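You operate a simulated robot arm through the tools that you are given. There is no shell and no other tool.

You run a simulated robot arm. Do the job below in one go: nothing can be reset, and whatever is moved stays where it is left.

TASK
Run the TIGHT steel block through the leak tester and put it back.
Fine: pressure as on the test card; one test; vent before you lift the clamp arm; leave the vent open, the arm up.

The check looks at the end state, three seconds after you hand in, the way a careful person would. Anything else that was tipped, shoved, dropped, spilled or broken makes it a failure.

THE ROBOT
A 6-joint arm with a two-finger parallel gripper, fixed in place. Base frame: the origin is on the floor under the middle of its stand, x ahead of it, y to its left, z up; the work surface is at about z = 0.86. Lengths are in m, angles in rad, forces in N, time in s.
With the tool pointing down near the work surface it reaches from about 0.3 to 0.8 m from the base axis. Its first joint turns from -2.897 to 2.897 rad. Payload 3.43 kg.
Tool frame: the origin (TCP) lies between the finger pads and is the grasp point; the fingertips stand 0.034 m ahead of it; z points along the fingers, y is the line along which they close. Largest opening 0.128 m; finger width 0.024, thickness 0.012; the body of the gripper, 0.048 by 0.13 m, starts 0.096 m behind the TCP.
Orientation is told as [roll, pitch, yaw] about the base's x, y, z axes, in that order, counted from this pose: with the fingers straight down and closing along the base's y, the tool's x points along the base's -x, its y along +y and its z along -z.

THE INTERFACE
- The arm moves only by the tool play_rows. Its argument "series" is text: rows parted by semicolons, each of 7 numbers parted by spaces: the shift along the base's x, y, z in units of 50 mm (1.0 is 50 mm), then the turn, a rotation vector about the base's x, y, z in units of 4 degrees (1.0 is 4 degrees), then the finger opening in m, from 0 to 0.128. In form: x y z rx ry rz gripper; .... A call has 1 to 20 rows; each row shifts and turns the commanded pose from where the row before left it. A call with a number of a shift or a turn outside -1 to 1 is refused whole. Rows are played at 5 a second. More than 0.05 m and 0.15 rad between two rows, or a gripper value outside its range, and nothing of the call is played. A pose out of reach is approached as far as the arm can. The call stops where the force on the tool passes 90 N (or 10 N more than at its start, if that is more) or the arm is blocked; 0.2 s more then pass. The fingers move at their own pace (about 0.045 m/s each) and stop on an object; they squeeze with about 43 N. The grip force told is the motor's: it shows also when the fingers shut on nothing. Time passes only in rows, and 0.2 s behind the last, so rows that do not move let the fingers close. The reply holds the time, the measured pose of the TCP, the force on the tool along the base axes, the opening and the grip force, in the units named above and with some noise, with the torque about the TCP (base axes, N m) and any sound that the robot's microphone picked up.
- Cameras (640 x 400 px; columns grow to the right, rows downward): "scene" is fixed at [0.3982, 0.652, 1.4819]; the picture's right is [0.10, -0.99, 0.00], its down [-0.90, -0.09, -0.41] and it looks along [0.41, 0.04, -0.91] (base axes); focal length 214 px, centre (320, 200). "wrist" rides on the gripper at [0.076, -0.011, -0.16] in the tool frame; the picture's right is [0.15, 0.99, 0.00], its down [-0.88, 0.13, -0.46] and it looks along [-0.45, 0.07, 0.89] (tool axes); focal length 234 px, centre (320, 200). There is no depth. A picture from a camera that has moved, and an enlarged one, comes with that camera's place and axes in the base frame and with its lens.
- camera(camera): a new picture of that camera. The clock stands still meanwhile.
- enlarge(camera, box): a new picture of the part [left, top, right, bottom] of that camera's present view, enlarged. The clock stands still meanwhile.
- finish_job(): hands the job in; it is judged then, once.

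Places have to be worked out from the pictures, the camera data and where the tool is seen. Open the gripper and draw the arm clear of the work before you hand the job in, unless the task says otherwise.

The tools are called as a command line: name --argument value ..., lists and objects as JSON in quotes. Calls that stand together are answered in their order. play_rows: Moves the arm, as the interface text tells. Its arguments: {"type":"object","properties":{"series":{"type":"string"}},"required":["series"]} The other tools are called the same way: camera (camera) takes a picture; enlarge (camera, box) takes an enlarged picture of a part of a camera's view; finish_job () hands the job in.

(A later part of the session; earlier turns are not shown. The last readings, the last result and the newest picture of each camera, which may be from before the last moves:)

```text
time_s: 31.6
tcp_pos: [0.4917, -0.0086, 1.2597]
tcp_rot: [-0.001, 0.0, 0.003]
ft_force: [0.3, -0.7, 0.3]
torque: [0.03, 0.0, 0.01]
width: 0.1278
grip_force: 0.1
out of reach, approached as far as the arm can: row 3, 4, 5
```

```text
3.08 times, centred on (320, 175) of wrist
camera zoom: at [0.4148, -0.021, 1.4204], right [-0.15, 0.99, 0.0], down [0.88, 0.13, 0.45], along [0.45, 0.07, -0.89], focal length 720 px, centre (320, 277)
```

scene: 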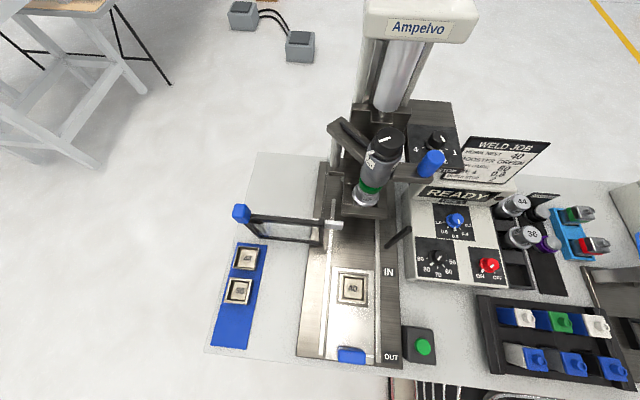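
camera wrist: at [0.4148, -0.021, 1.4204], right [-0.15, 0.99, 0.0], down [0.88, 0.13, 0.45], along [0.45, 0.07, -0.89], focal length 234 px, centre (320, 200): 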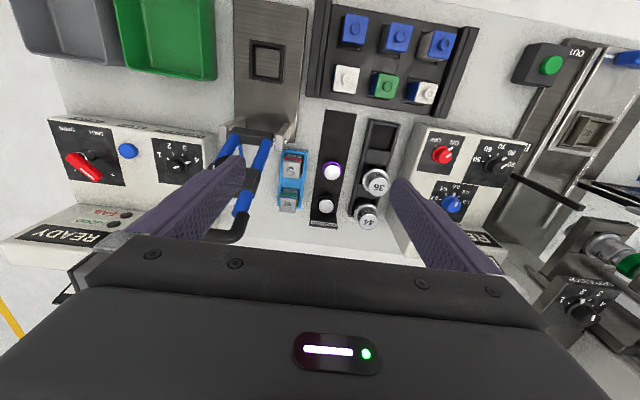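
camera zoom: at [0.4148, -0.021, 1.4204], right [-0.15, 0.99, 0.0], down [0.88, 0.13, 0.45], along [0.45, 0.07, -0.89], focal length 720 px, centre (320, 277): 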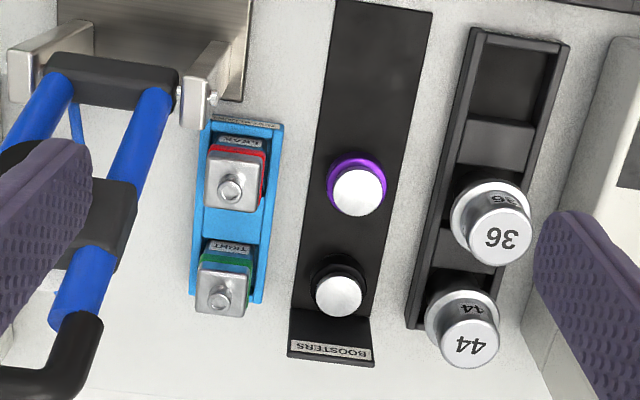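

The view gives TIGHT nozzle at about (0.682, -0.054), LEAK at (0.594, -0.055); the labels confirm TIGHT is the farther one. I approach along y≈0 (clear of the clamp arm) to above the block at z≈1.12 with fingers at 80 mm.

play_rows --series "0.76 0.03 -0.5 0 0 0 0.1; 0.76 0.03 -0.55 0 0 0 0.08; 0.76 0.03 -0.55 0 0 0 0.08; 0.76 0.03 -0.55 0 0 0 0.08; 0.72 0.03 -0.55 0 0 0 0.08; 0 0 0 0 0 0 0.08; 0 0 0 0 0 0 0.08"

camera --camera "wrist"

camera --camera "scene"

```text
time_s: 33.2
tcp_pos: [0.6788, -0.0013, 1.1241]
tcp_rot: [0.0, 0.002, -0.001]
ft_force: [0.1, 0.0, 0.2]
torque: [0.0, 0.02, 0.01]
width: 0.0801
grip_force: 0.1
```

```text
taken
camera wrist: at [0.6027, -0.0124, 1.2845], right [-0.15, 0.99, 0.0], down [0.88, 0.13, 0.45], along [0.45, 0.07, -0.89], focal length 234 px, centre (320, 200)
```

wrist: 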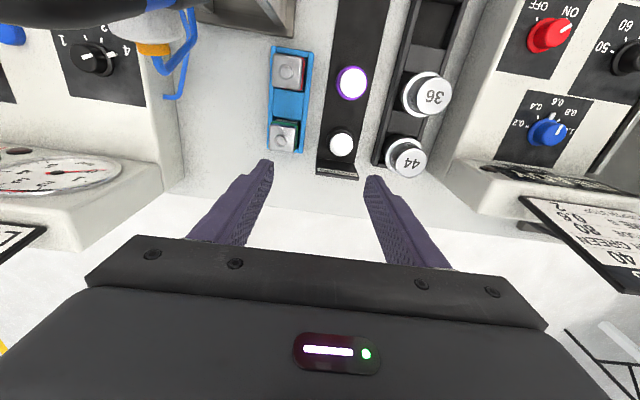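

```text
taken
```

scene: 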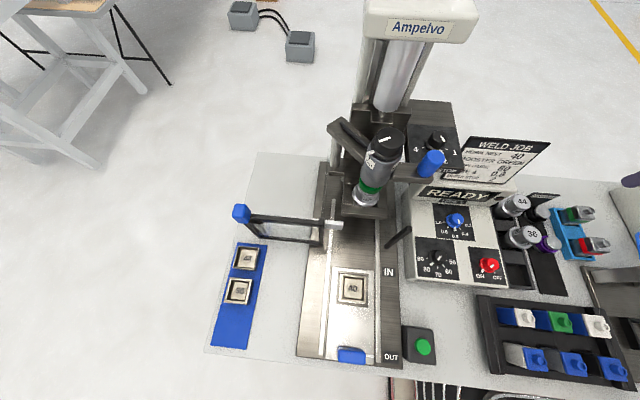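

enlarge --camera "wrist" --box '[230, 30, 370, 190]'

enlarge --camera "wrist" --box '[60, 0, 300, 120]'

```text
2.50 times, centred on (300, 110) of wrist
camera zoom: at [0.6027, -0.0124, 1.2845], right [-0.15, 0.99, 0.0], down [0.88, 0.13, 0.45], along [0.45, 0.07, -0.89], focal length 585 px, centre (370, 425)
```

zoom: 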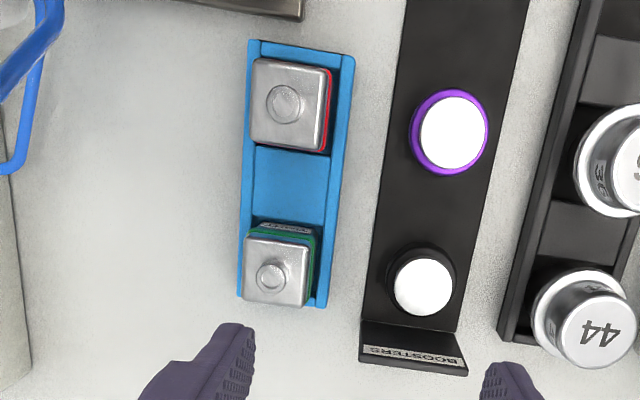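

```text
2.67 times, centred on (180, 60) of wrist
camera zoom: at [0.6027, -0.0124, 1.2845], right [-0.15, 0.99, 0.0], down [0.88, 0.13, 0.45], along [0.45, 0.07, -0.89], focal length 624 px, centre (693, 573)
```

zoom: 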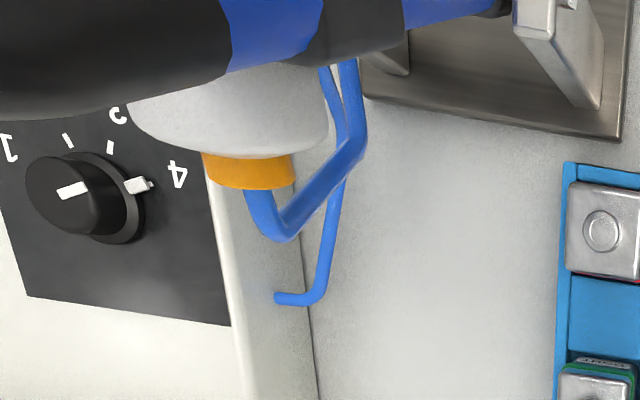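

The plunger assembly (orange fitting, tube) extends to about x≈0.62, y≈-0.127, so I'll use yaw -90° to keep the wrist camera on the free +y side while picking. I rotate in place here.

play_rows --series "0 0 0 0 0 -1 0.08; 0 0 0 0 0 -1 0.08; 0 0 0 0 0 -1 0.08; 0 0 0 0 0 -1 0.08; 0 0 0 0 0 -1 0.08; 0 0 0 0 0 -1 0.08; 0 0 0 0 0 -1 0.08; 0 0 0 0 0 -1 0.08; 0 0 0 0 0 -1 0.08; 0 0 0 0 0 -1 0.08; 0 0 0 0 0 -1 0.08; 0 0 0 0 0 -1 0.08; 0 0 0 0 0 -1 0.08; 0 0 0 0 0 -1 0.08; 0 0 0 0 0 -1 0.08; 0 0 0 0 0 -1 0.08; 0 0 0 0 0 -1 0.08; 0 0 0 0 0 -1 0.08; 0 0 0 0 0 -1 0.08; 0 0 0 0 0 -1 0.08"

play_rows --series "0 0 0 0 0 -1 0.08; 0 0 0 0 0 -1 0.08; 0 0 0 0 0 -0.5 0.08; 0 0 0 0 0 0 0.08; 0 0 0 0 0 0 0.08"

camera --camera "wrist"

enlarge --camera "wrist" --box '[220, 90, 420, 230]'

```text
time_s: 37.4
tcp_pos: [0.6787, -0.0016, 1.1264]
tcp_rot: [-0.001, -0.001, -1.397]
ft_force: [0.8, 0.6, 0.7]
torque: [0.01, 0.03, 0.0]
width: 0.0801
grip_force: 0.1
```

```text
time_s: 38.6
tcp_pos: [0.679, -0.0012, 1.127]
tcp_rot: [0.0, 0.001, -1.571]
ft_force: [-0.1, 0.0, -0.5]
torque: [0.04, 0.01, 0.01]
width: 0.0798
grip_force: 0.2
```

```text
taken
camera wrist: at [0.6677, 0.0737, 1.2866], right [0.99, 0.15, 0.0], down [0.13, -0.88, 0.45], along [0.07, -0.45, -0.89], focal length 234 px, centre (320, 200)
```

wrist: 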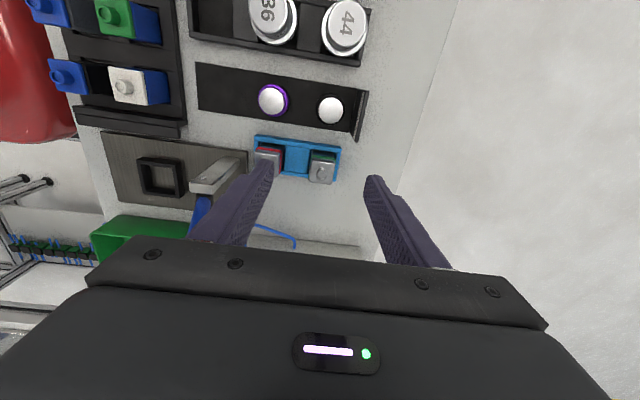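

```text
2.86 times, centred on (320, 160) of wrist
camera zoom: at [0.6677, 0.0737, 1.2866], right [0.99, 0.15, 0.0], down [0.13, -0.88, 0.45], along [0.07, -0.45, -0.89], focal length 669 px, centre (320, 314)
```

zoom: 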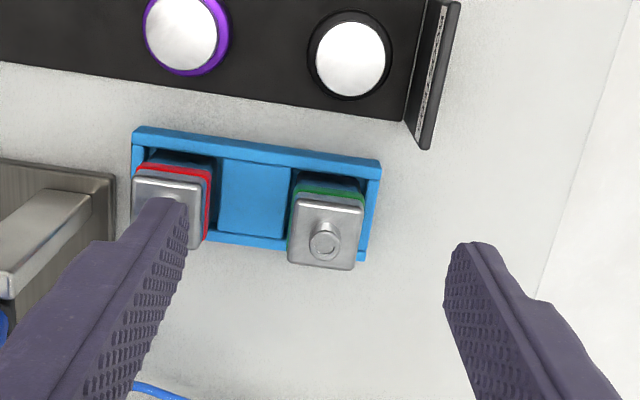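

Combining this central view with the earlier ones: TIGHT block centre about (0.691, -0.058), nozzle top z≈0.936, width ~39 mm. I move above it and descend to z≈1.03 to check alignment.

play_rows --series "0.077 -0.377 -0.6 0 0 0 0.07; 0.077 -0.377 -0.65 0 0 0 0.07; 0.077 -0.377 -0.65 0 0 0 0.07; 0 0 0 0 0 0 0.07; 0 0 0 0 0 0 0.07"

camera --camera "wrist"

enlarge --camera "wrist" --box '[220, 90, 420, 230]'

enlarge --camera "scene" --box '[500, 130, 640, 290]'

```text
time_s: 39.8
tcp_pos: [0.6882, -0.0602, 1.0326]
tcp_rot: [-0.002, -0.002, -1.57]
ft_force: [-0.2, -0.1, -0.7]
torque: [0.01, 0.0, -0.01]
width: 0.0701
grip_force: 0.0
```

```text
taken
camera wrist: at [0.6767, 0.0172, 1.1924], right [0.99, 0.15, 0.0], down [0.13, -0.88, 0.45], along [0.07, -0.45, -0.89], focal length 234 px, centre (320, 200)
```

wrist: 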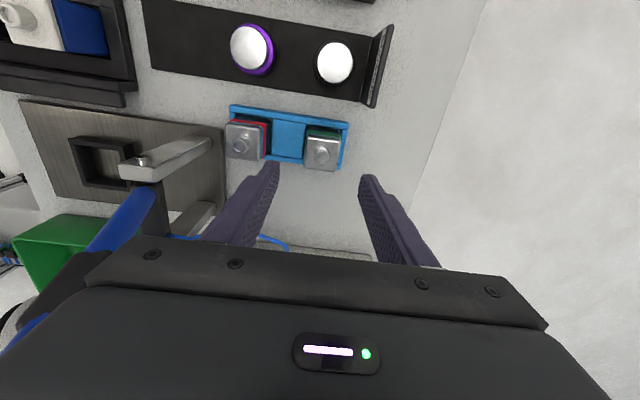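

```text
2.86 times, centred on (320, 160) of wrist
camera zoom: at [0.6767, 0.0172, 1.1924], right [0.99, 0.15, 0.0], down [0.13, -0.88, 0.45], along [0.07, -0.45, -0.89], focal length 669 px, centre (320, 314)
```

zoom: 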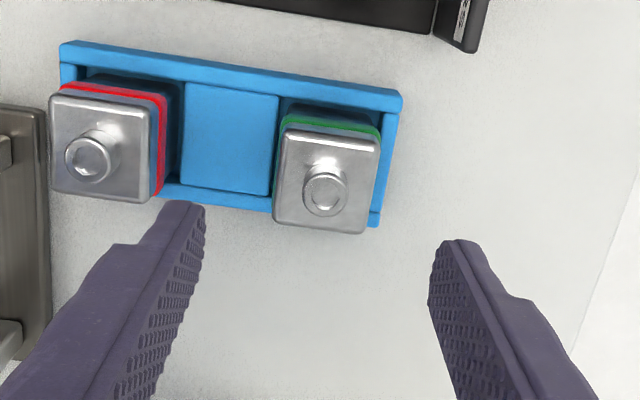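

```text
2.50 times, centred on (570, 210) of scene
camera zoom: at [0.3982, 0.652, 1.4819], right [0.1, -0.99, 0.0], down [-0.9, -0.09, -0.41], along [0.41, 0.04, -0.91], focal length 536 px, centre (-305, 175)
```

zoom: 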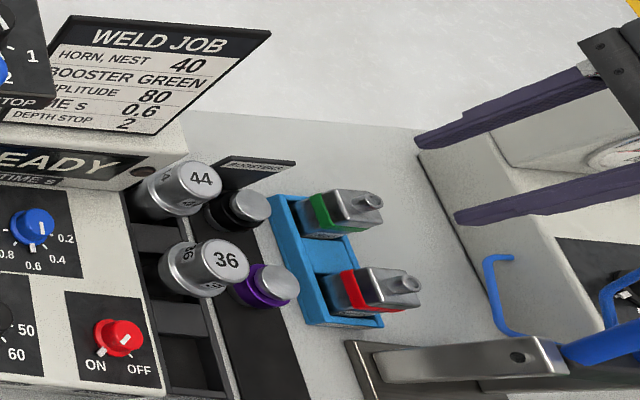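

Block centre confirmed at ≈(0.691, -0.059). I shift +3 mm in x and descend to TCP z≈0.936 (tips ≈0.902, above the holder rim), fingers at 70 mm.

play_rows --series "0.056 0.02 -0.5 0 0 0 0.07; 0 0 -0.5 0 0 0 0.07; 0 0 -0.5 0 0 0 0.07; 0 0 -0.2 0 0 0 0.07; 0 0 -0.2 0 0 0 0.07; 0 0 0 0 0 0 0.07"

camera --camera "wrist"

enlarge --camera "scene" --box '[540, 150, 640, 270]'

```text
time_s: 41.2
tcp_pos: [0.6932, -0.0579, 0.9343]
tcp_rot: [-0.002, 0.0, -1.571]
ft_force: [-0.4, -0.3, 0.0]
torque: [-0.02, 0.0, 0.02]
width: 0.0697
grip_force: 0.1
```

```text
taken
camera wrist: at [0.6814, 0.0186, 1.0955], right [0.99, 0.15, 0.0], down [0.13, -0.88, 0.45], along [0.07, -0.45, -0.89], focal length 234 px, centre (320, 200)
```

wrist: 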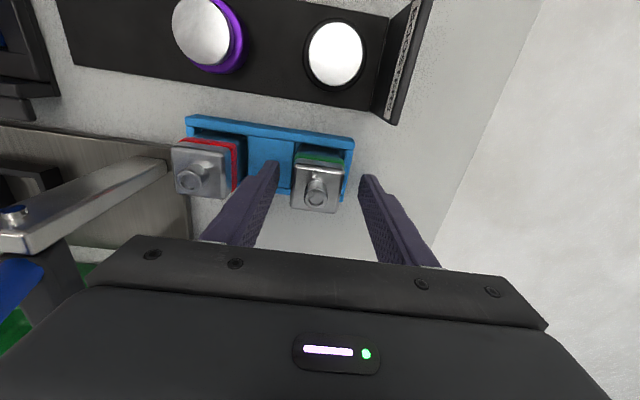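

```text
3.33 times, centred on (590, 210) of scene
camera zoom: at [0.3982, 0.652, 1.4819], right [0.1, -0.99, 0.0], down [-0.9, -0.09, -0.41], along [0.41, 0.04, -0.91], focal length 715 px, centre (-580, 167)
```

zoom: 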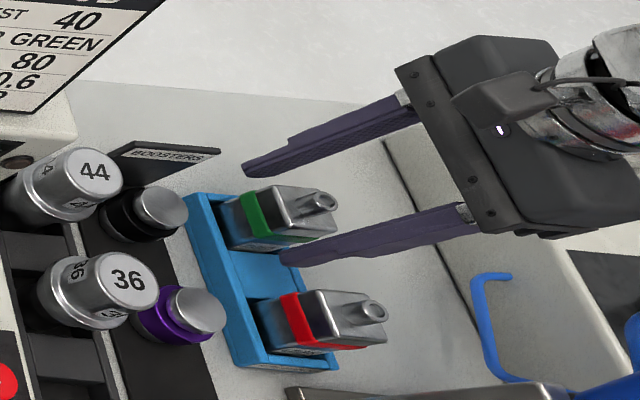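

The fingers straddle the green-banded block. I close on it.

play_rows --series "0 0 0 0 0 0 0.05; 0 0 0 0 0 0 0.03; 0 0 0 0 0 0 0.03; 0 0 0 0 0 0 0.03; 0 0 0 0 0 0 0.03"

enlarge --camera "wrist" --box '[220, 90, 420, 230]'

```text
time_s: 42.4
tcp_pos: [0.6935, -0.0572, 0.9361]
tcp_rot: [-0.002, 0.0, -1.571]
ft_force: [-1.6, 0.2, 0.8]
torque: [-0.02, 0.04, 0.02]
width: 0.0396
grip_force: 43.6
```

```text
2.86 times, centred on (320, 160) of wrist
camera zoom: at [0.6814, 0.0186, 1.0956], right [0.99, 0.15, 0.0], down [0.13, -0.88, 0.45], along [0.07, -0.45, -0.89], focal length 669 px, centre (320, 314)
```

zoom: 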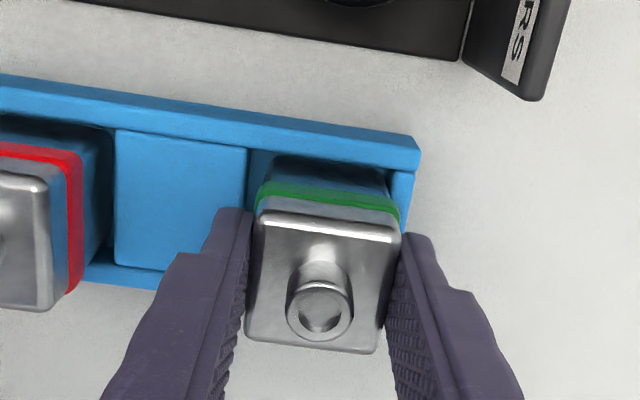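

Block held (39.6 mm, TCP 0.6935, -0.0575, 0.936). I lift straight up to z≈1.12.

play_rows --series "0 0 0.2 0 0 0 0.03; 0 0 0.4 0 0 0 0.03; 0 0 0.6 0 0 0 0.03; 0 0 0.8 0 0 0 0.03; 0 0 0.8 0 0 0 0.03; 0 0 0.8 0 0 0 0.03; 0 0 0 0 0 0 0.03"

camera --camera "wrist"

enlarge --camera "scene" --box '[500, 100, 640, 280]'

```text
time_s: 44.0
tcp_pos: [0.6944, -0.0571, 1.1151]
tcp_rot: [-0.001, 0.0, -1.57]
ft_force: [0.4, -0.2, -5.1]
torque: [-0.01, -0.02, 0.01]
width: 0.0396
grip_force: 43.0
```

```text
taken
camera wrist: at [0.6836, 0.0181, 1.2756], right [0.99, 0.15, 0.0], down [0.13, -0.88, 0.45], along [0.07, -0.45, -0.89], focal length 234 px, centre (320, 200)
```

wrist: 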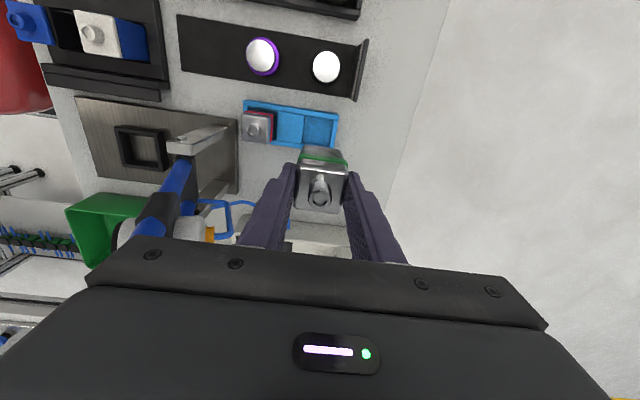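

```text
2.22 times, centred on (570, 190) of scene
camera zoom: at [0.3982, 0.652, 1.4819], right [0.1, -0.99, 0.0], down [-0.9, -0.09, -0.41], along [0.41, 0.04, -0.91], focal length 477 px, centre (-236, 222)
```

zoom: 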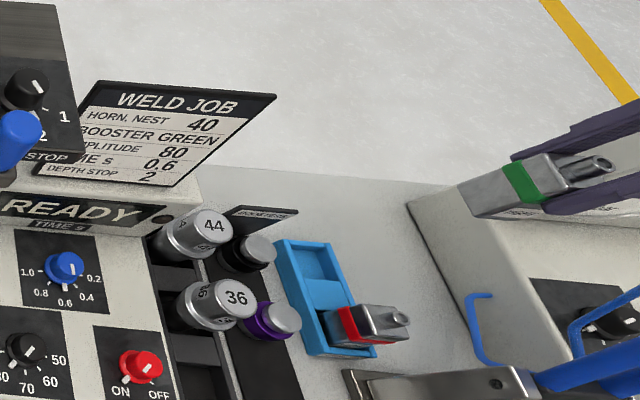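

The TIGHT block is up, LEAK left in place. I carry it around the clamp arm: +y to 0.03, back to x≈0.39, then to y≈-0.127 over the nest, at z≈1.115.

play_rows --series "0 0.87 0 0 0 0 0.03; 0 0.87 0 0 0 0 0.03; -0.87 0 0 0 0 0 0.03; -0.87 0 0 0 0 0 0.03; -0.87 0 0 0 0 0 0.03; -0.87 0 0 0 0 0 0.03; -0.87 0 0 0 0 0 0.03; -0.87 0 0 0 0 0 0.03; -0.7 0 0 0 0 0 0.03; 0 0 0 0 0 0 0.03"

camera --camera "wrist"

enlarge --camera "wrist" --box '[220, 90, 420, 230]'

camera --camera "scene"

```text
time_s: 46.2
tcp_pos: [0.3938, 0.0287, 1.1184]
tcp_rot: [-0.003, 0.0, -1.572]
ft_force: [0.1, 0.8, -4.9]
torque: [0.03, -0.03, -0.02]
width: 0.0399
grip_force: 42.9
```

```text
taken
camera wrist: at [0.3831, 0.1043, 1.2788], right [0.99, 0.15, 0.0], down [0.13, -0.88, 0.45], along [0.07, -0.45, -0.89], focal length 234 px, centre (320, 200)
```

wrist: 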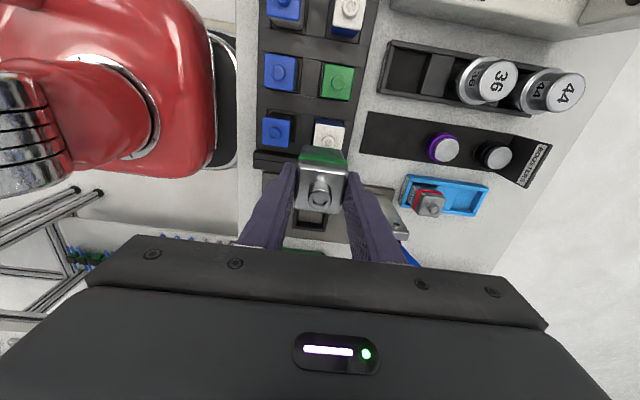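

```text
2.86 times, centred on (320, 160) of wrist
camera zoom: at [0.3831, 0.1043, 1.2788], right [0.99, 0.15, 0.0], down [0.13, -0.88, 0.45], along [0.07, -0.45, -0.89], focal length 669 px, centre (320, 314)
```

zoom: 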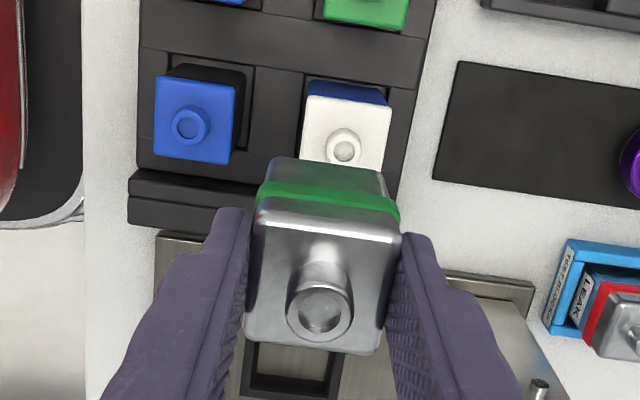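

```text
taken
```

scene: 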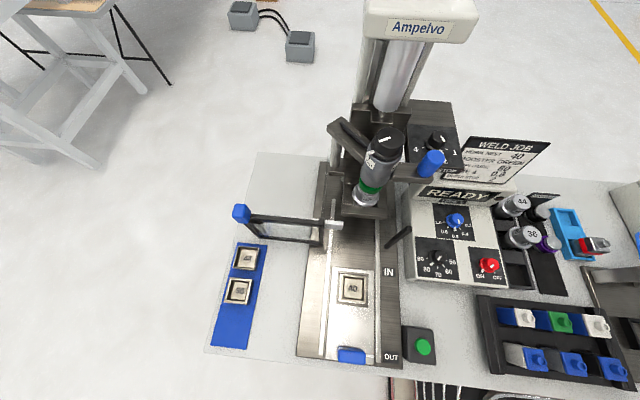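

The nest is hidden beneath the block from here. I move on over to y≈-0.19 so that the nest appears in front of the held block and can be measured precisely.

play_rows --series "0 -0.87 0 0 0 0 0.03; 0 -0.87 0 0 0 0 0.03; 0 -0.87 0 0 0 0 0.03; 0 -0.87 0 0 0 0 0.03; 0 -0.87 0 0 0 0 0.03; 0 0 0 0 0 0 0.03; 0 0 0 0 0 0 0.03"

camera --camera "wrist"

enlarge --camera "wrist" --box '[240, 20, 400, 160]'

```text
time_s: 47.8
tcp_pos: [0.3991, -0.1882, 1.1171]
tcp_rot: [-0.001, 0.0, -1.569]
ft_force: [-0.5, 0.1, -4.6]
torque: [0.02, -0.01, 0.02]
width: 0.0397
grip_force: 43.1
```

```text
taken
camera wrist: at [0.3864, -0.1138, 1.2768], right [0.99, 0.15, 0.0], down [0.13, -0.88, 0.45], along [0.07, -0.45, -0.89], focal length 234 px, centre (320, 200)
```

wrist: 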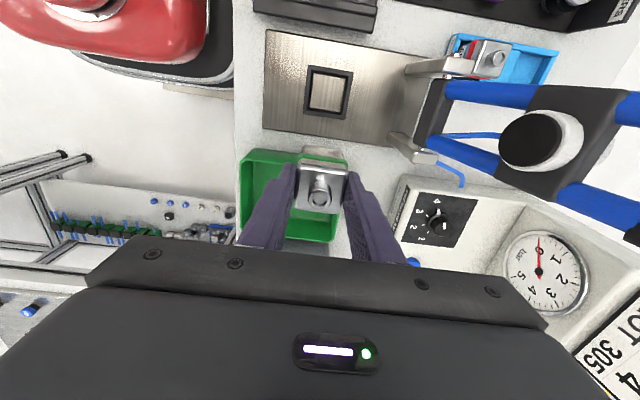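

```text
2.86 times, centred on (320, 90) of wrist
camera zoom: at [0.3864, -0.1138, 1.2768], right [0.99, 0.15, 0.0], down [0.13, -0.88, 0.45], along [0.07, -0.45, -0.89], focal length 669 px, centre (320, 514)
```

zoom: 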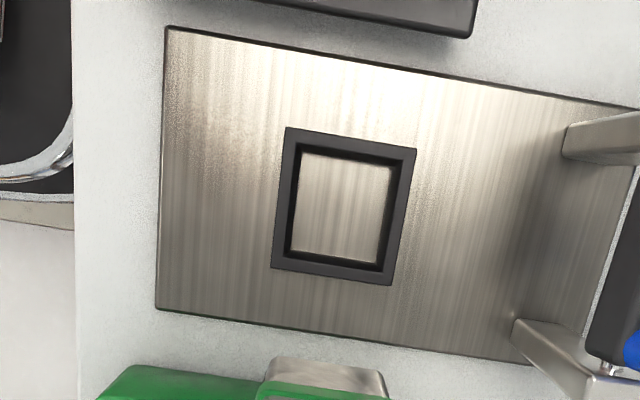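

Nest centre measured at about (0.4015, -0.1295); with the block's small offset in the grip, TCP should be at (0.400, -0.127). I go there and descend to z≈0.98.

play_rows --series "0.025 0.625 0 0 0 0 0.03; 0.025 0.625 0 0 0 0 0.03; 0 0 -0.7 0 0 0 0.03; 0 0 -0.7 0 0 0 0.03; 0 0 -0.7 0 0 0 0.03; 0 0 -0.6 0 0 0 0.03; 0 0 0 0 0 0 0.03; 0 0 0 0 0 0 0.03"

camera --camera "wrist"

enlarge --camera "wrist" --box '[220, 90, 420, 250]'

enlarge --camera "scene" --box '[520, 220, 640, 340]'

```text
time_s: 49.6
tcp_pos: [0.3998, -0.1274, 0.9805]
tcp_rot: [-0.002, 0.0, -1.57]
ft_force: [0.7, -0.3, -5.3]
torque: [0.0, 0.01, 0.0]
width: 0.0398
grip_force: 43.6
```

```text
taken
camera wrist: at [0.389, -0.0516, 1.1405], right [0.99, 0.15, 0.0], down [0.13, -0.88, 0.45], along [0.07, -0.45, -0.89], focal length 234 px, centre (320, 200)
```

wrist: 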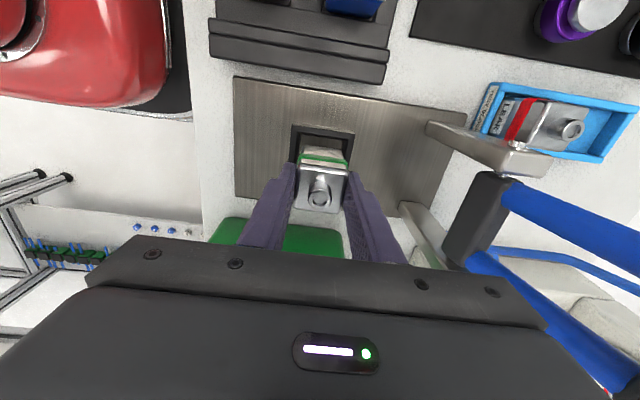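

```text
2.50 times, centred on (320, 170) of wrist
camera zoom: at [0.389, -0.0516, 1.1405], right [0.99, 0.15, 0.0], down [0.13, -0.88, 0.45], along [0.07, -0.45, -0.89], focal length 585 px, centre (320, 275)
```

zoom: 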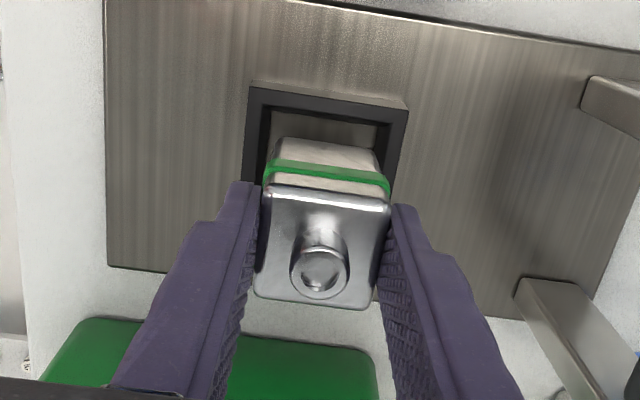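

```text
3.33 times, centred on (580, 280) of scene
camera zoom: at [0.3982, 0.652, 1.4819], right [0.1, -0.99, 0.0], down [-0.9, -0.09, -0.41], along [0.41, 0.04, -0.91], focal length 715 px, centre (-547, -67)
```

zoom: 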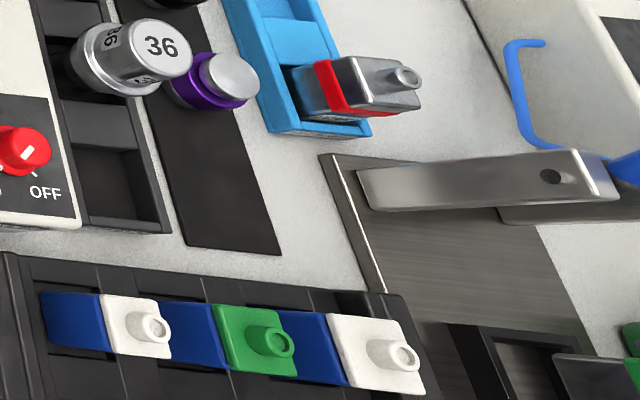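

The block is well centred over the nest. I descend gently in small steps and watch the force.

play_rows --series "0 0 -0.15 0 0 0 0.03; 0 0 -0.15 0 0 0 0.03; 0 0 -0.1 0 0 0 0.03; 0 0 -0.1 0 0 0 0.03; 0 0 0 0 0 0 0.03"

enlarge --camera "wrist" --box '[220, 90, 420, 250]'

```text
time_s: 50.8
tcp_pos: [0.3998, -0.1272, 0.9557]
tcp_rot: [-0.003, -0.001, -1.572]
ft_force: [-0.1, 0.0, -4.6]
torque: [0.02, 0.0, 0.0]
width: 0.0395
grip_force: 43.4
```

```text
2.50 times, centred on (320, 170) of wrist
camera zoom: at [0.3884, -0.0501, 1.116], right [0.99, 0.15, 0.0], down [0.13, -0.88, 0.45], along [0.07, -0.45, -0.89], focal length 585 px, centre (320, 275)
```

zoom: 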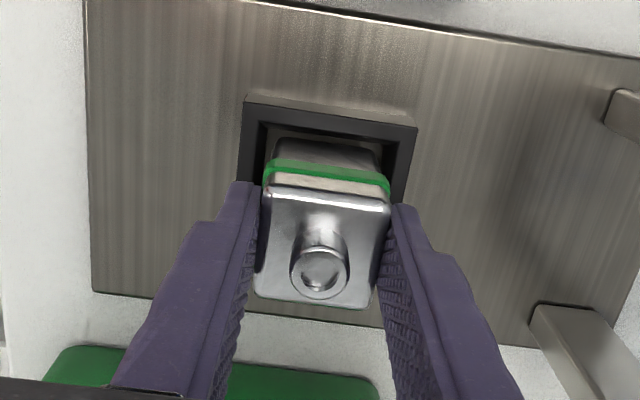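

play_rows --series "0 0 -0.06 0 0 0 0.03; 0 0 -0.06 0 0 0 0.03; 0 0 -0.06 0 0 0 0.03; 0 0 0 0 0 0 0.03"

enlarge --camera "wrist" --box '[220, 90, 420, 250]'

```text
time_s: 51.8
tcp_pos: [0.3998, -0.1251, 0.9492]
tcp_rot: [-0.004, 0.0, -1.57]
ft_force: [0.9, -0.8, -4.9]
torque: [-0.01, 0.02, 0.01]
width: 0.0396
grip_force: 42.5
```

```text
2.50 times, centred on (320, 170) of wrist
camera zoom: at [0.3881, -0.05, 1.1082], right [0.99, 0.15, 0.0], down [0.13, -0.88, 0.45], along [0.07, -0.45, -0.89], focal length 585 px, centre (320, 275)
```

zoom: 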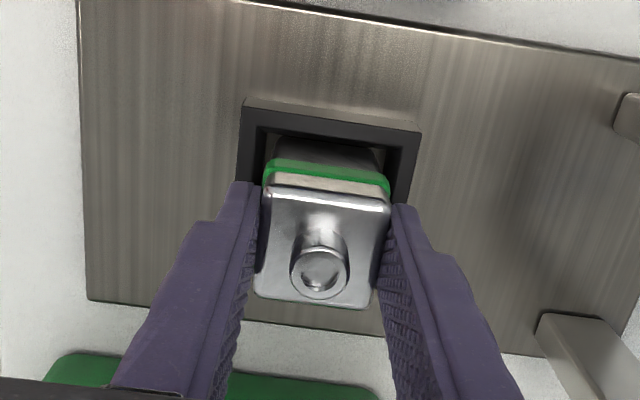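

play_rows --series "0 0 -0.05 0 0 0 0.03; 0 0 -0.05 0 0 0 0.03; 0 0 -0.05 0 0 0 0.03; 0 0 0 0 0 0 0.03"

```text
time_s: 52.8
tcp_pos: [0.3999, -0.1257, 0.9405]
tcp_rot: [-0.001, 0.002, -1.57]
ft_force: [-7.1, 3.1, 23.6]
torque: [0.36, 0.48, -0.02]
width: 0.0394
grip_force: 43.3
```

Contact: about 28 N upward. I check whether the block is on the floor of the nest or on its rim.

enlarge --camera "wrist" --box '[240, 110, 400, 220]'

enlarge --camera "scene" --box '[560, 260, 640, 400]'

```text
3.64 times, centred on (320, 165) of wrist
camera zoom: at [0.3875, -0.0494, 1.1013], right [0.99, 0.15, 0.0], down [0.13, -0.88, 0.46], along [0.07, -0.45, -0.89], focal length 852 px, centre (320, 327)
```

zoom: 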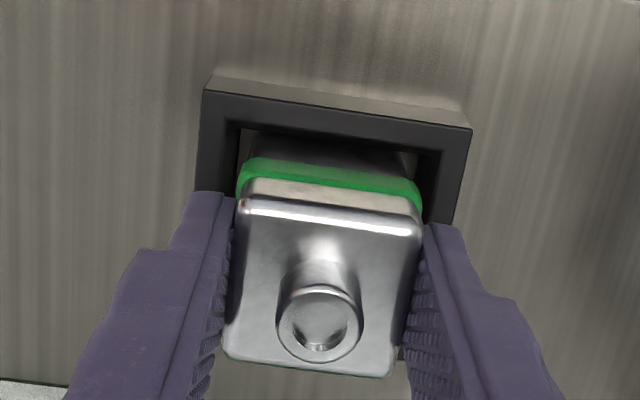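

```text
2.86 times, centred on (600, 330) of scene
camera zoom: at [0.3982, 0.652, 1.4819], right [0.1, -0.99, 0.0], down [-0.9, -0.09, -0.41], along [0.41, 0.04, -0.91], focal length 613 px, centre (-480, -171)
```

zoom: 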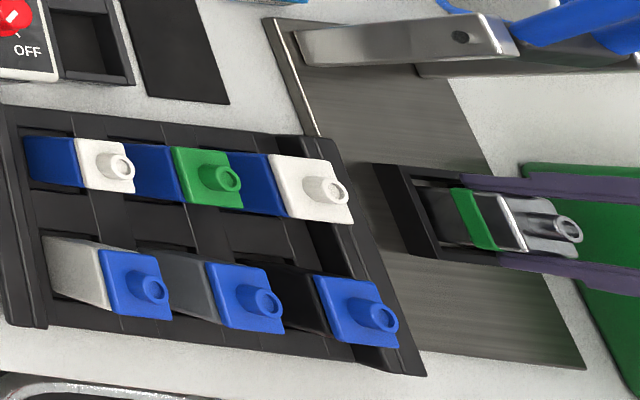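

The block stands inside the frame on the nest floor (TCP 0.9405, consistent with floor contact). I release and rise.

play_rows --series "0 0 0.03 0 0 0 0.03; 0 0 0 0 0 0 0.05; 0 0 0 0 0 0 0.07; 0 0 0 0 0 0 0.07; 0 0 0.3 0 0 0 0.07; 0 0 0.7 0 0 0 0.07; 0 0 0.9 0 0 0 0.07; 0 0 0.9 0 0 0 0.07; 0 0 0 0 0 0 0.07"

camera --camera "wrist"

enlarge --camera "wrist" --box '[240, 70, 400, 210]'

enlarge --camera "scene" --box '[540, 220, 640, 350]'

```text
time_s: 54.8
tcp_pos: [0.3993, -0.1258, 1.0809]
tcp_rot: [-0.002, -0.001, -1.571]
ft_force: [-0.2, 0.0, -0.2]
torque: [0.04, -0.03, 0.0]
width: 0.0699
grip_force: 0.0
```

```text
taken
camera wrist: at [0.3882, -0.0499, 1.2399], right [0.99, 0.15, 0.0], down [0.13, -0.88, 0.45], along [0.07, -0.45, -0.89], focal length 234 px, centre (320, 200)
```

wrist: 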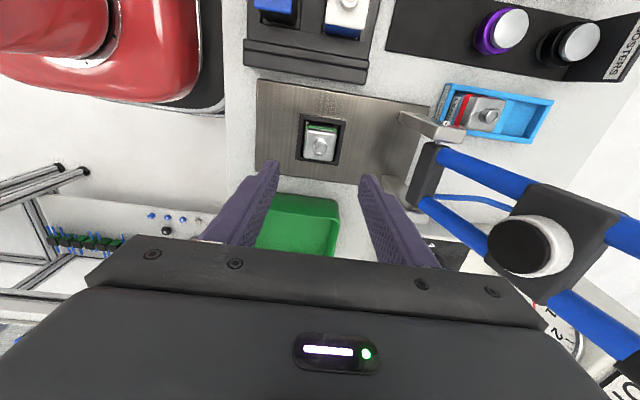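

```text
2.86 times, centred on (320, 140) of wrist
camera zoom: at [0.3882, -0.0499, 1.2399], right [0.99, 0.15, 0.0], down [0.13, -0.88, 0.45], along [0.07, -0.45, -0.89], focal length 669 px, centre (320, 371)
```

zoom: 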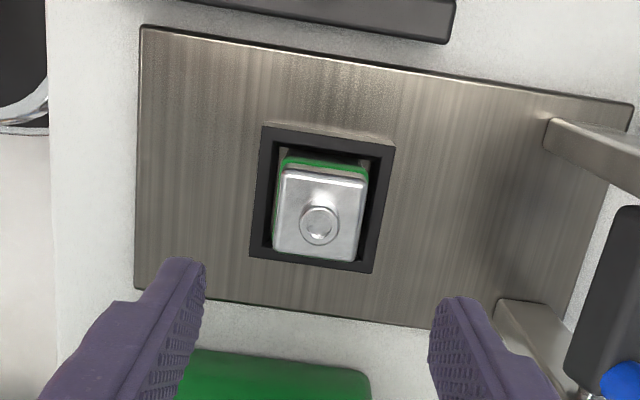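

```text
3.08 times, centred on (590, 285) of scene
camera zoom: at [0.3982, 0.652, 1.4819], right [0.1, -0.99, 0.0], down [-0.9, -0.09, -0.41], along [0.41, 0.04, -0.91], focal length 660 px, centre (-511, -62)
```

zoom: 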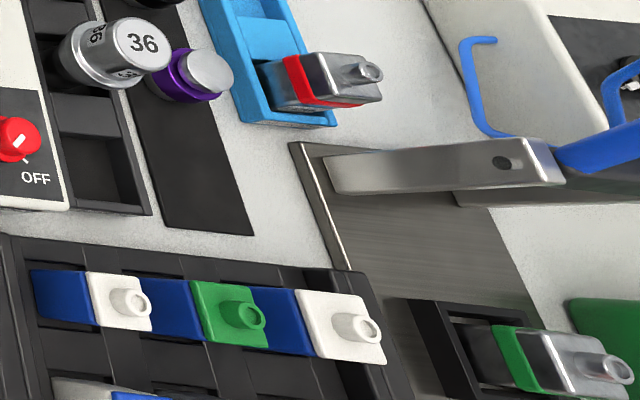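

The TIGHT block stands properly in the nest. Next is the clamp arm: I move to (0.46, -0.10, 1.25) to look at its handle bar.

play_rows --series "0.3 0.13 0.8 0 0 0 0.08; 0.3 0.13 0.8 0 0 0 0.08; 0.3 0.13 0.8 0 0 0 0.08; 0.3 0.13 0.9 0 0 0 0.08; 0 0 0 0 0 0 0.08; 0 0 0 0 0 0 0.08"

camera --camera "wrist"

enlarge --camera "wrist" --box '[380, 60, 640, 270]'

```text
time_s: 56.2
tcp_pos: [0.4586, -0.1001, 1.2444]
tcp_rot: [-0.003, 0.001, -1.571]
ft_force: [-0.2, -0.6, -0.4]
torque: [0.01, 0.01, 0.02]
width: 0.0804
grip_force: 0.0
```

```text
taken
camera wrist: at [0.4479, -0.0245, 1.4043], right [0.99, 0.15, 0.0], down [0.13, -0.88, 0.45], along [0.07, -0.45, -0.89], focal length 234 px, centre (320, 200)
```

wrist: 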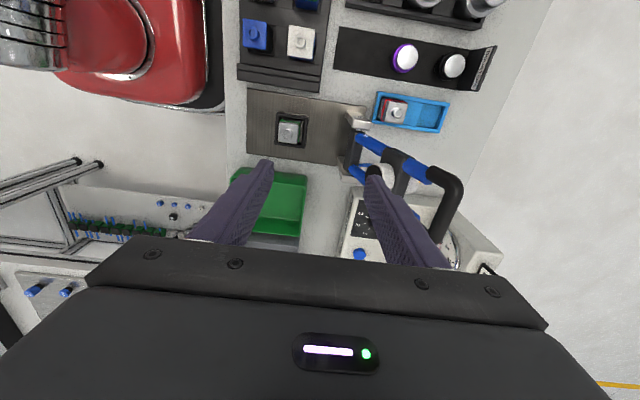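

```text
1.90 times, centred on (510, 165) of wrist
camera zoom: at [0.4479, -0.0245, 1.4043], right [0.99, 0.15, 0.0], down [0.13, -0.88, 0.45], along [0.07, -0.45, -0.89], focal length 446 px, centre (-42, 267)
```

zoom: 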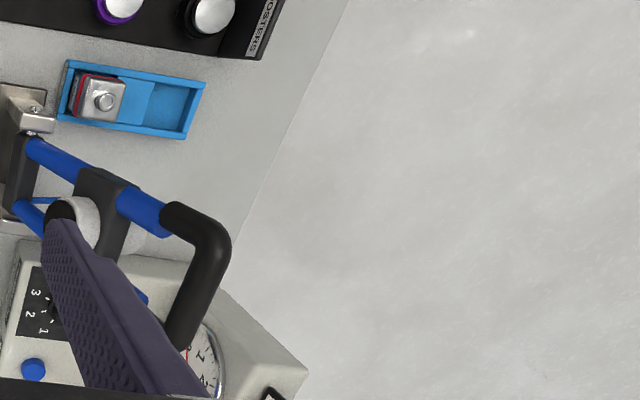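

The handle bar lies along y at about (0.598, -0.1285, 1.187). I'll approach it from the +y side at z≈1.187 with the fingers (closing along x) straddling it: first to (0.597, -0.02, 1.187).

play_rows --series "0 0.8 0 0 0 0 0.09; 0 0.8 0 0 0 0 0.09; 0.9 0 -0.37 0 0 0 0.09; 0.9 0 -0.37 0 0 0 0.09; 0.9 0 -0.37 0 0 0 0.09; 0.07 0 0 0 0 0 0.09; 0 0 0 0 0 0 0.09; 0 0 0 0 0 0 0.09"

camera --camera "wrist"

enlarge --camera "scene" --box '[500, 130, 640, 330]'

```text
time_s: 58.0
tcp_pos: [0.5997, -0.0212, 1.1893]
tcp_rot: [-0.002, 0.0, -1.57]
ft_force: [0.0, 0.2, 1.1]
torque: [-0.01, 0.0, 0.0]
width: 0.0901
grip_force: 0.0
```

```text
taken
camera wrist: at [0.5875, 0.0552, 1.35], right [0.99, 0.15, 0.0], down [0.13, -0.88, 0.45], along [0.07, -0.45, -0.89], focal length 234 px, centre (320, 200)
```

wrist: 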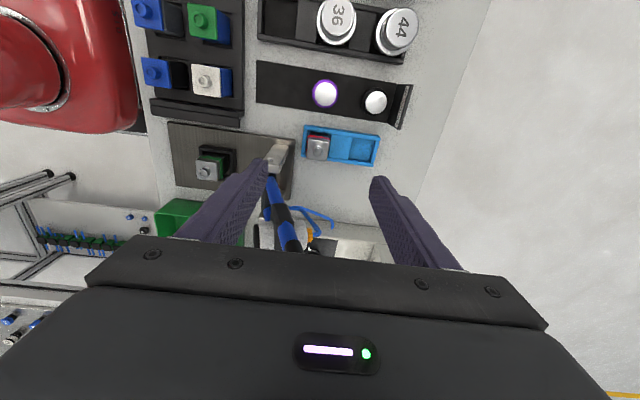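

```text
2.00 times, centred on (570, 230) of scene
camera zoom: at [0.3982, 0.652, 1.4819], right [0.1, -0.99, 0.0], down [-0.9, -0.09, -0.41], along [0.41, 0.04, -0.91], focal length 429 px, centre (-180, 140)
```

zoom: 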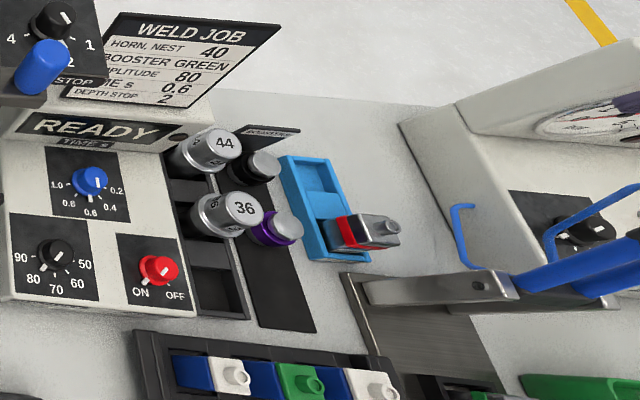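

The arm is seen edge-on between the fingers. I slide -y to centre on the bar (y≈-0.1295).

play_rows --series "0 -0.7 0 0 0 0 0.09; 0 -0.7 0 0 0 0 0.09; 0 -0.77 0 0 0 0 0.09; 0 0 0 0 0 0 0.09"

camera --camera "wrist"

enlarge --camera "wrist" --box '[220, 90, 420, 250]'

```text
time_s: 59.0
tcp_pos: [0.5994, -0.1294, 1.1906]
tcp_rot: [-0.001, 0.001, -1.569]
ft_force: [0.4, 0.2, 0.0]
torque: [0.0, -0.01, 0.01]
width: 0.09
grip_force: 0.1
```

```text
taken
camera wrist: at [0.5872, -0.0538, 1.3497], right [0.99, 0.15, 0.0], down [0.13, -0.88, 0.46], along [0.07, -0.45, -0.89], focal length 234 px, centre (320, 200)
```

wrist: 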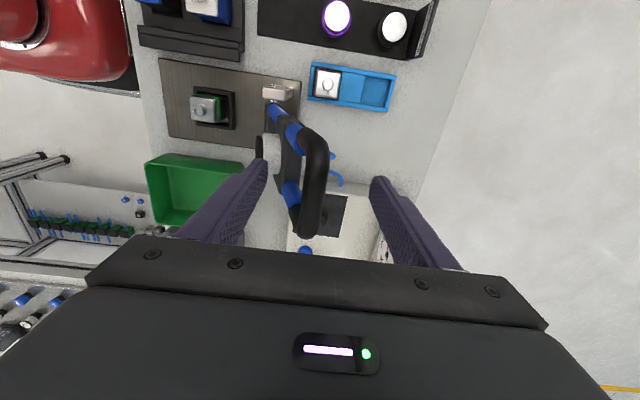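

```text
2.50 times, centred on (320, 170) of wrist
camera zoom: at [0.5872, -0.0538, 1.3497], right [0.99, 0.15, 0.0], down [0.13, -0.88, 0.46], along [0.07, -0.45, -0.89], focal length 585 px, centre (320, 275)
```

zoom: 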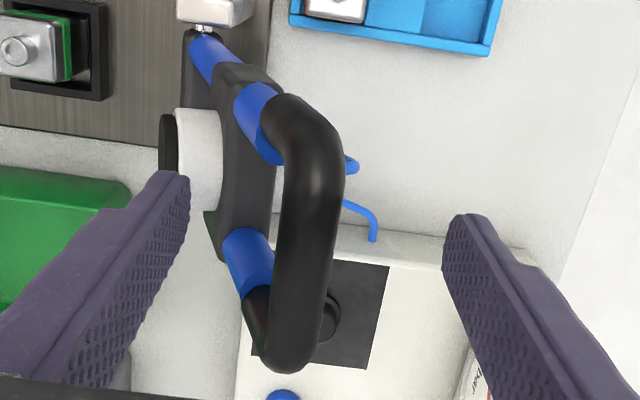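

The handle bar is between the fingers: centre ≈(0.592, -0.129, 1.188), about 16 mm thick. Re-triangulating gives the pivot at about (0.527, z 0.986), so the bar radius is ≈0.212, which puts the plunger over the nest when down. I shift -7 mm in x and close on the bar.

play_rows --series "-0.14 0 -0.03 0 0 0 0.09; 0 0 0 0 0 0 0.06; 0 0 0 0 0 0 0.03; 0 0 0 0 0 0 0.01; 0 0 0 0 0 0 0.01; 0 0 0 0 0 0 0.01; 0 0 0 0 0 0 0.01"

enlarge --camera "wrist" --box '[220, 90, 420, 250]'

```text
time_s: 60.6
tcp_pos: [0.592, -0.1282, 1.1896]
tcp_rot: [0.0, -0.001, -1.572]
ft_force: [1.8, 0.3, 4.1]
torque: [-0.06, -0.07, -0.85]
width: 0.0166
grip_force: 44.3
```

```text
2.50 times, centred on (320, 170) of wrist
camera zoom: at [0.5798, -0.0529, 1.3491], right [0.99, 0.15, 0.0], down [0.13, -0.88, 0.46], along [0.07, -0.45, -0.89], focal length 585 px, centre (320, 275)
```

zoom: 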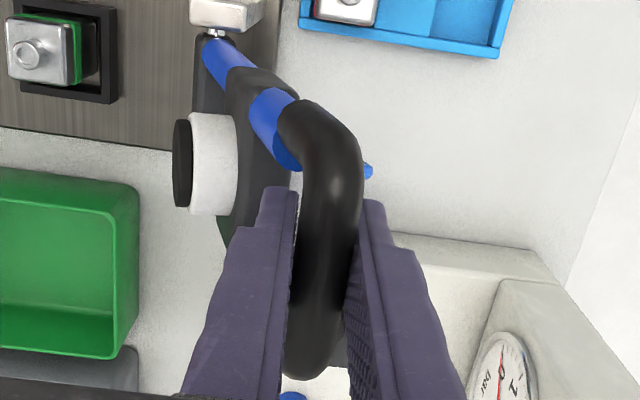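

Bar gripped (16.6 mm) with little load. I start the arc with two small steps and read the forces.

play_rows --series "-0.322 0 0.09 0 0 0 0.01; -0.328 0 0.064 0 0 0 0.01; 0 0 0 0 0 0 0.01"

```text
time_s: 61.4
tcp_pos: [0.5587, -0.1286, 1.1962]
tcp_rot: [-0.004, 0.002, -1.569]
ft_force: [-1.4, -15.6, -7.3]
torque: [-0.35, -0.03, -0.48]
width: 0.0169
grip_force: 44.7
```

Motion is smooth; a mild side load in y, so I shift -1.5 mm in y and continue the arc.

play_rows --series "-0.332 -0.03 0.038 0 0 0 0.01; -0.334 0 0.012 0 0 0 0.01; -0.334 0 -0.014 0 0 0 0.01; -0.334 0 -0.04 0 0 0 0.01; 0 0 0 0 0 0 0.01"

camera --camera "wrist"

```text
time_s: 62.6
tcp_pos: [0.4922, -0.1275, 1.1988]
tcp_rot: [0.001, 0.002, -1.569]
ft_force: [0.7, 1.7, 4.1]
torque: [0.05, -0.22, 0.35]
width: 0.0165
grip_force: 44.9
```

```text
taken
camera wrist: at [0.4799, -0.0527, 1.3582], right [0.99, 0.15, 0.0], down [0.13, -0.88, 0.45], along [0.07, -0.45, -0.89], focal length 234 px, centre (320, 200)
```

wrist: 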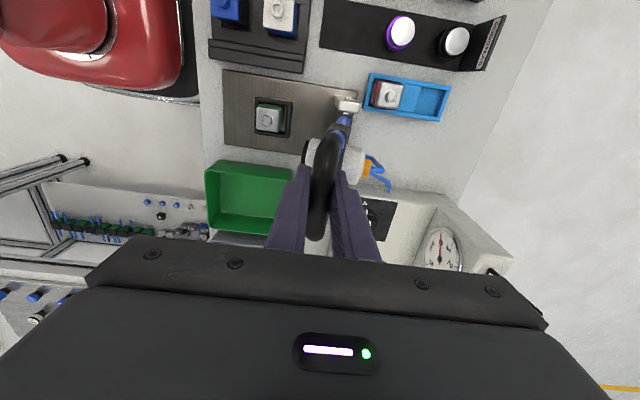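

The arm is moving with the grip, low forces. Continue the arc downward.

play_rows --series "-0.326 0 -0.068 0 0 0 0.01; -0.322 0 -0.09 0 0 0 0.01; -0.314 0 -0.118 0 0 0 0.01; -0.304 0 -0.142 0 0 0 0.01; 0 0 0 0 0 0 0.01"

play_rows --series "-0.29 0 -0.164 0 0 0 0.01; -0.278 0 -0.186 0 0 0 0.01; -0.262 0 -0.208 0 0 0 0.01; 0 0 0 0 0 0 0.01"

camera --camera "wrist"

```text
time_s: 63.8
tcp_pos: [0.4291, -0.1278, 1.1764]
tcp_rot: [-0.001, 0.003, -1.568]
ft_force: [-4.1, 19.6, 8.4]
torque: [-0.45, -0.14, 1.03]
width: 0.0166
grip_force: 45.1
```

```text
time_s: 64.8
tcp_pos: [0.3856, -0.1298, 1.1487]
tcp_rot: [-0.002, -0.001, -1.568]
ft_force: [1.0, 12.2, -1.6]
torque: [-0.65, -0.15, 1.08]
width: 0.0168
grip_force: 44.7
```

```text
taken
camera wrist: at [0.3754, -0.0535, 1.309], right [0.99, 0.15, 0.0], down [0.13, -0.88, 0.46], along [0.07, -0.45, -0.89], focal length 234 px, centre (320, 200)
```

wrist: 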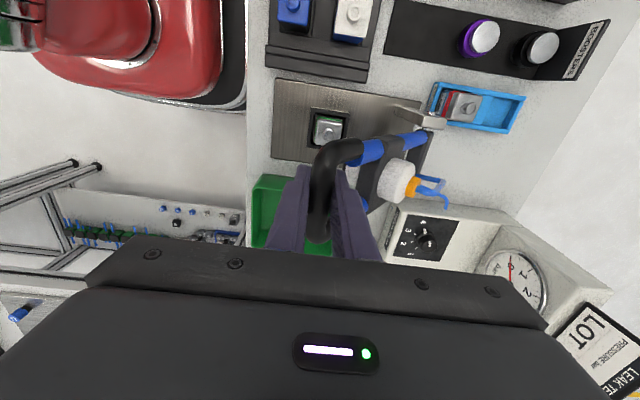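

Good progress (arm at about 130°). Slight +y side load, I shift +1 mm in y and continue.

play_rows --series "-0.244 0.025 -0.228 0 0 0 0.01; -0.228 0 -0.246 0 0 0 0.01; -0.206 0 -0.264 0 0 0 0.01; -0.184 0 -0.278 0 0 0 0.01; 0 0 0 0 0 0 0.01"

play_rows --series "-0.162 0 -0.294 0 0 0 0.01; -0.14 0 -0.304 0 0 0 0.01; -0.114 0 -0.314 0 0 0 0.01; 0 0 0 0 0 0 0.01"

camera --camera "wrist"

enlarge --camera "wrist" --box '[240, 70, 460, 260]'

```text
time_s: 66.0
tcp_pos: [0.3408, -0.1284, 1.0986]
tcp_rot: [-0.002, -0.001, -1.57]
ft_force: [-15.1, -4.7, 7.4]
torque: [-0.49, -0.22, 1.12]
width: 0.0166
grip_force: 44.2
```

```text
time_s: 67.0
tcp_pos: [0.3193, -0.1298, 1.0525]
tcp_rot: [-0.007, 0.002, -1.571]
ft_force: [-45.1, -14.2, 13.9]
torque: [0.24, -0.5, 1.05]
width: 0.017
grip_force: 44.7
```

```text
taken
camera wrist: at [0.3081, -0.0534, 1.2122], right [0.99, 0.15, -0.01], down [0.13, -0.88, 0.45], along [0.06, -0.45, -0.89], focal length 234 px, centre (320, 200)
```

wrist: 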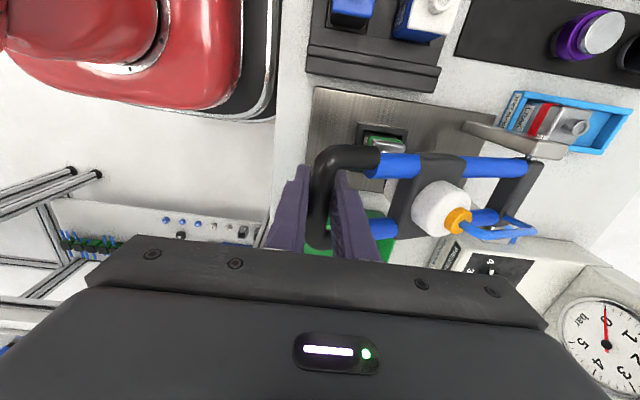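

```text
2.11 times, centred on (350, 165) of wrist
camera zoom: at [0.3081, -0.0534, 1.2122], right [0.99, 0.15, -0.01], down [0.13, -0.88, 0.45], along [0.06, -0.45, -0.89], focal length 493 px, centre (257, 274)
```

zoom: 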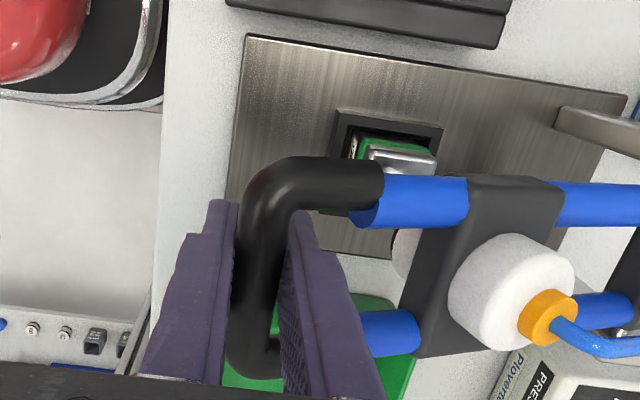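

The measured points fit a circle with centre (0.527, 0.979) and r≈0.221, so the bar should be slightly farther in -x. I correct the path and continue to ~168°.

play_rows --series "-0.204 -0.02 -0.23 0 0 0 0.01; -0.076 0 -0.3 0 0 0 0.01; 0 0 0 0 0 0 0.01"

enlarge --camera "wrist" --box '[240, 70, 460, 260]'

```text
time_s: 67.8
tcp_pos: [0.3109, -0.1285, 1.0256]
tcp_rot: [0.002, 0.002, -1.571]
ft_force: [5.8, 1.2, -2.5]
torque: [-0.35, -0.11, 1.07]
width: 0.0169
grip_force: 45.0
```

```text
2.11 times, centred on (350, 165) of wrist
camera zoom: at [0.2984, -0.0534, 1.1849], right [0.99, 0.15, 0.0], down [0.13, -0.88, 0.45], along [0.07, -0.45, -0.89], focal length 493 px, centre (257, 274)
```

zoom: 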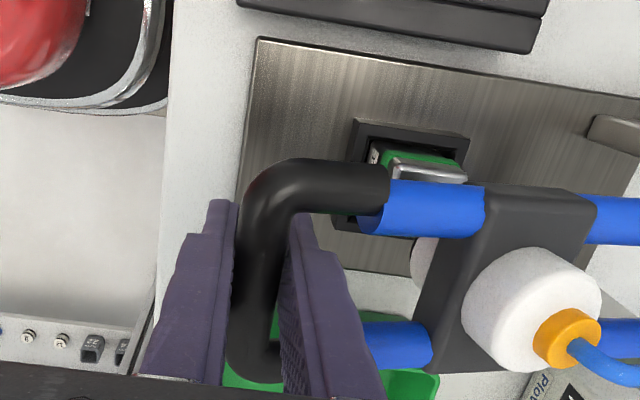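

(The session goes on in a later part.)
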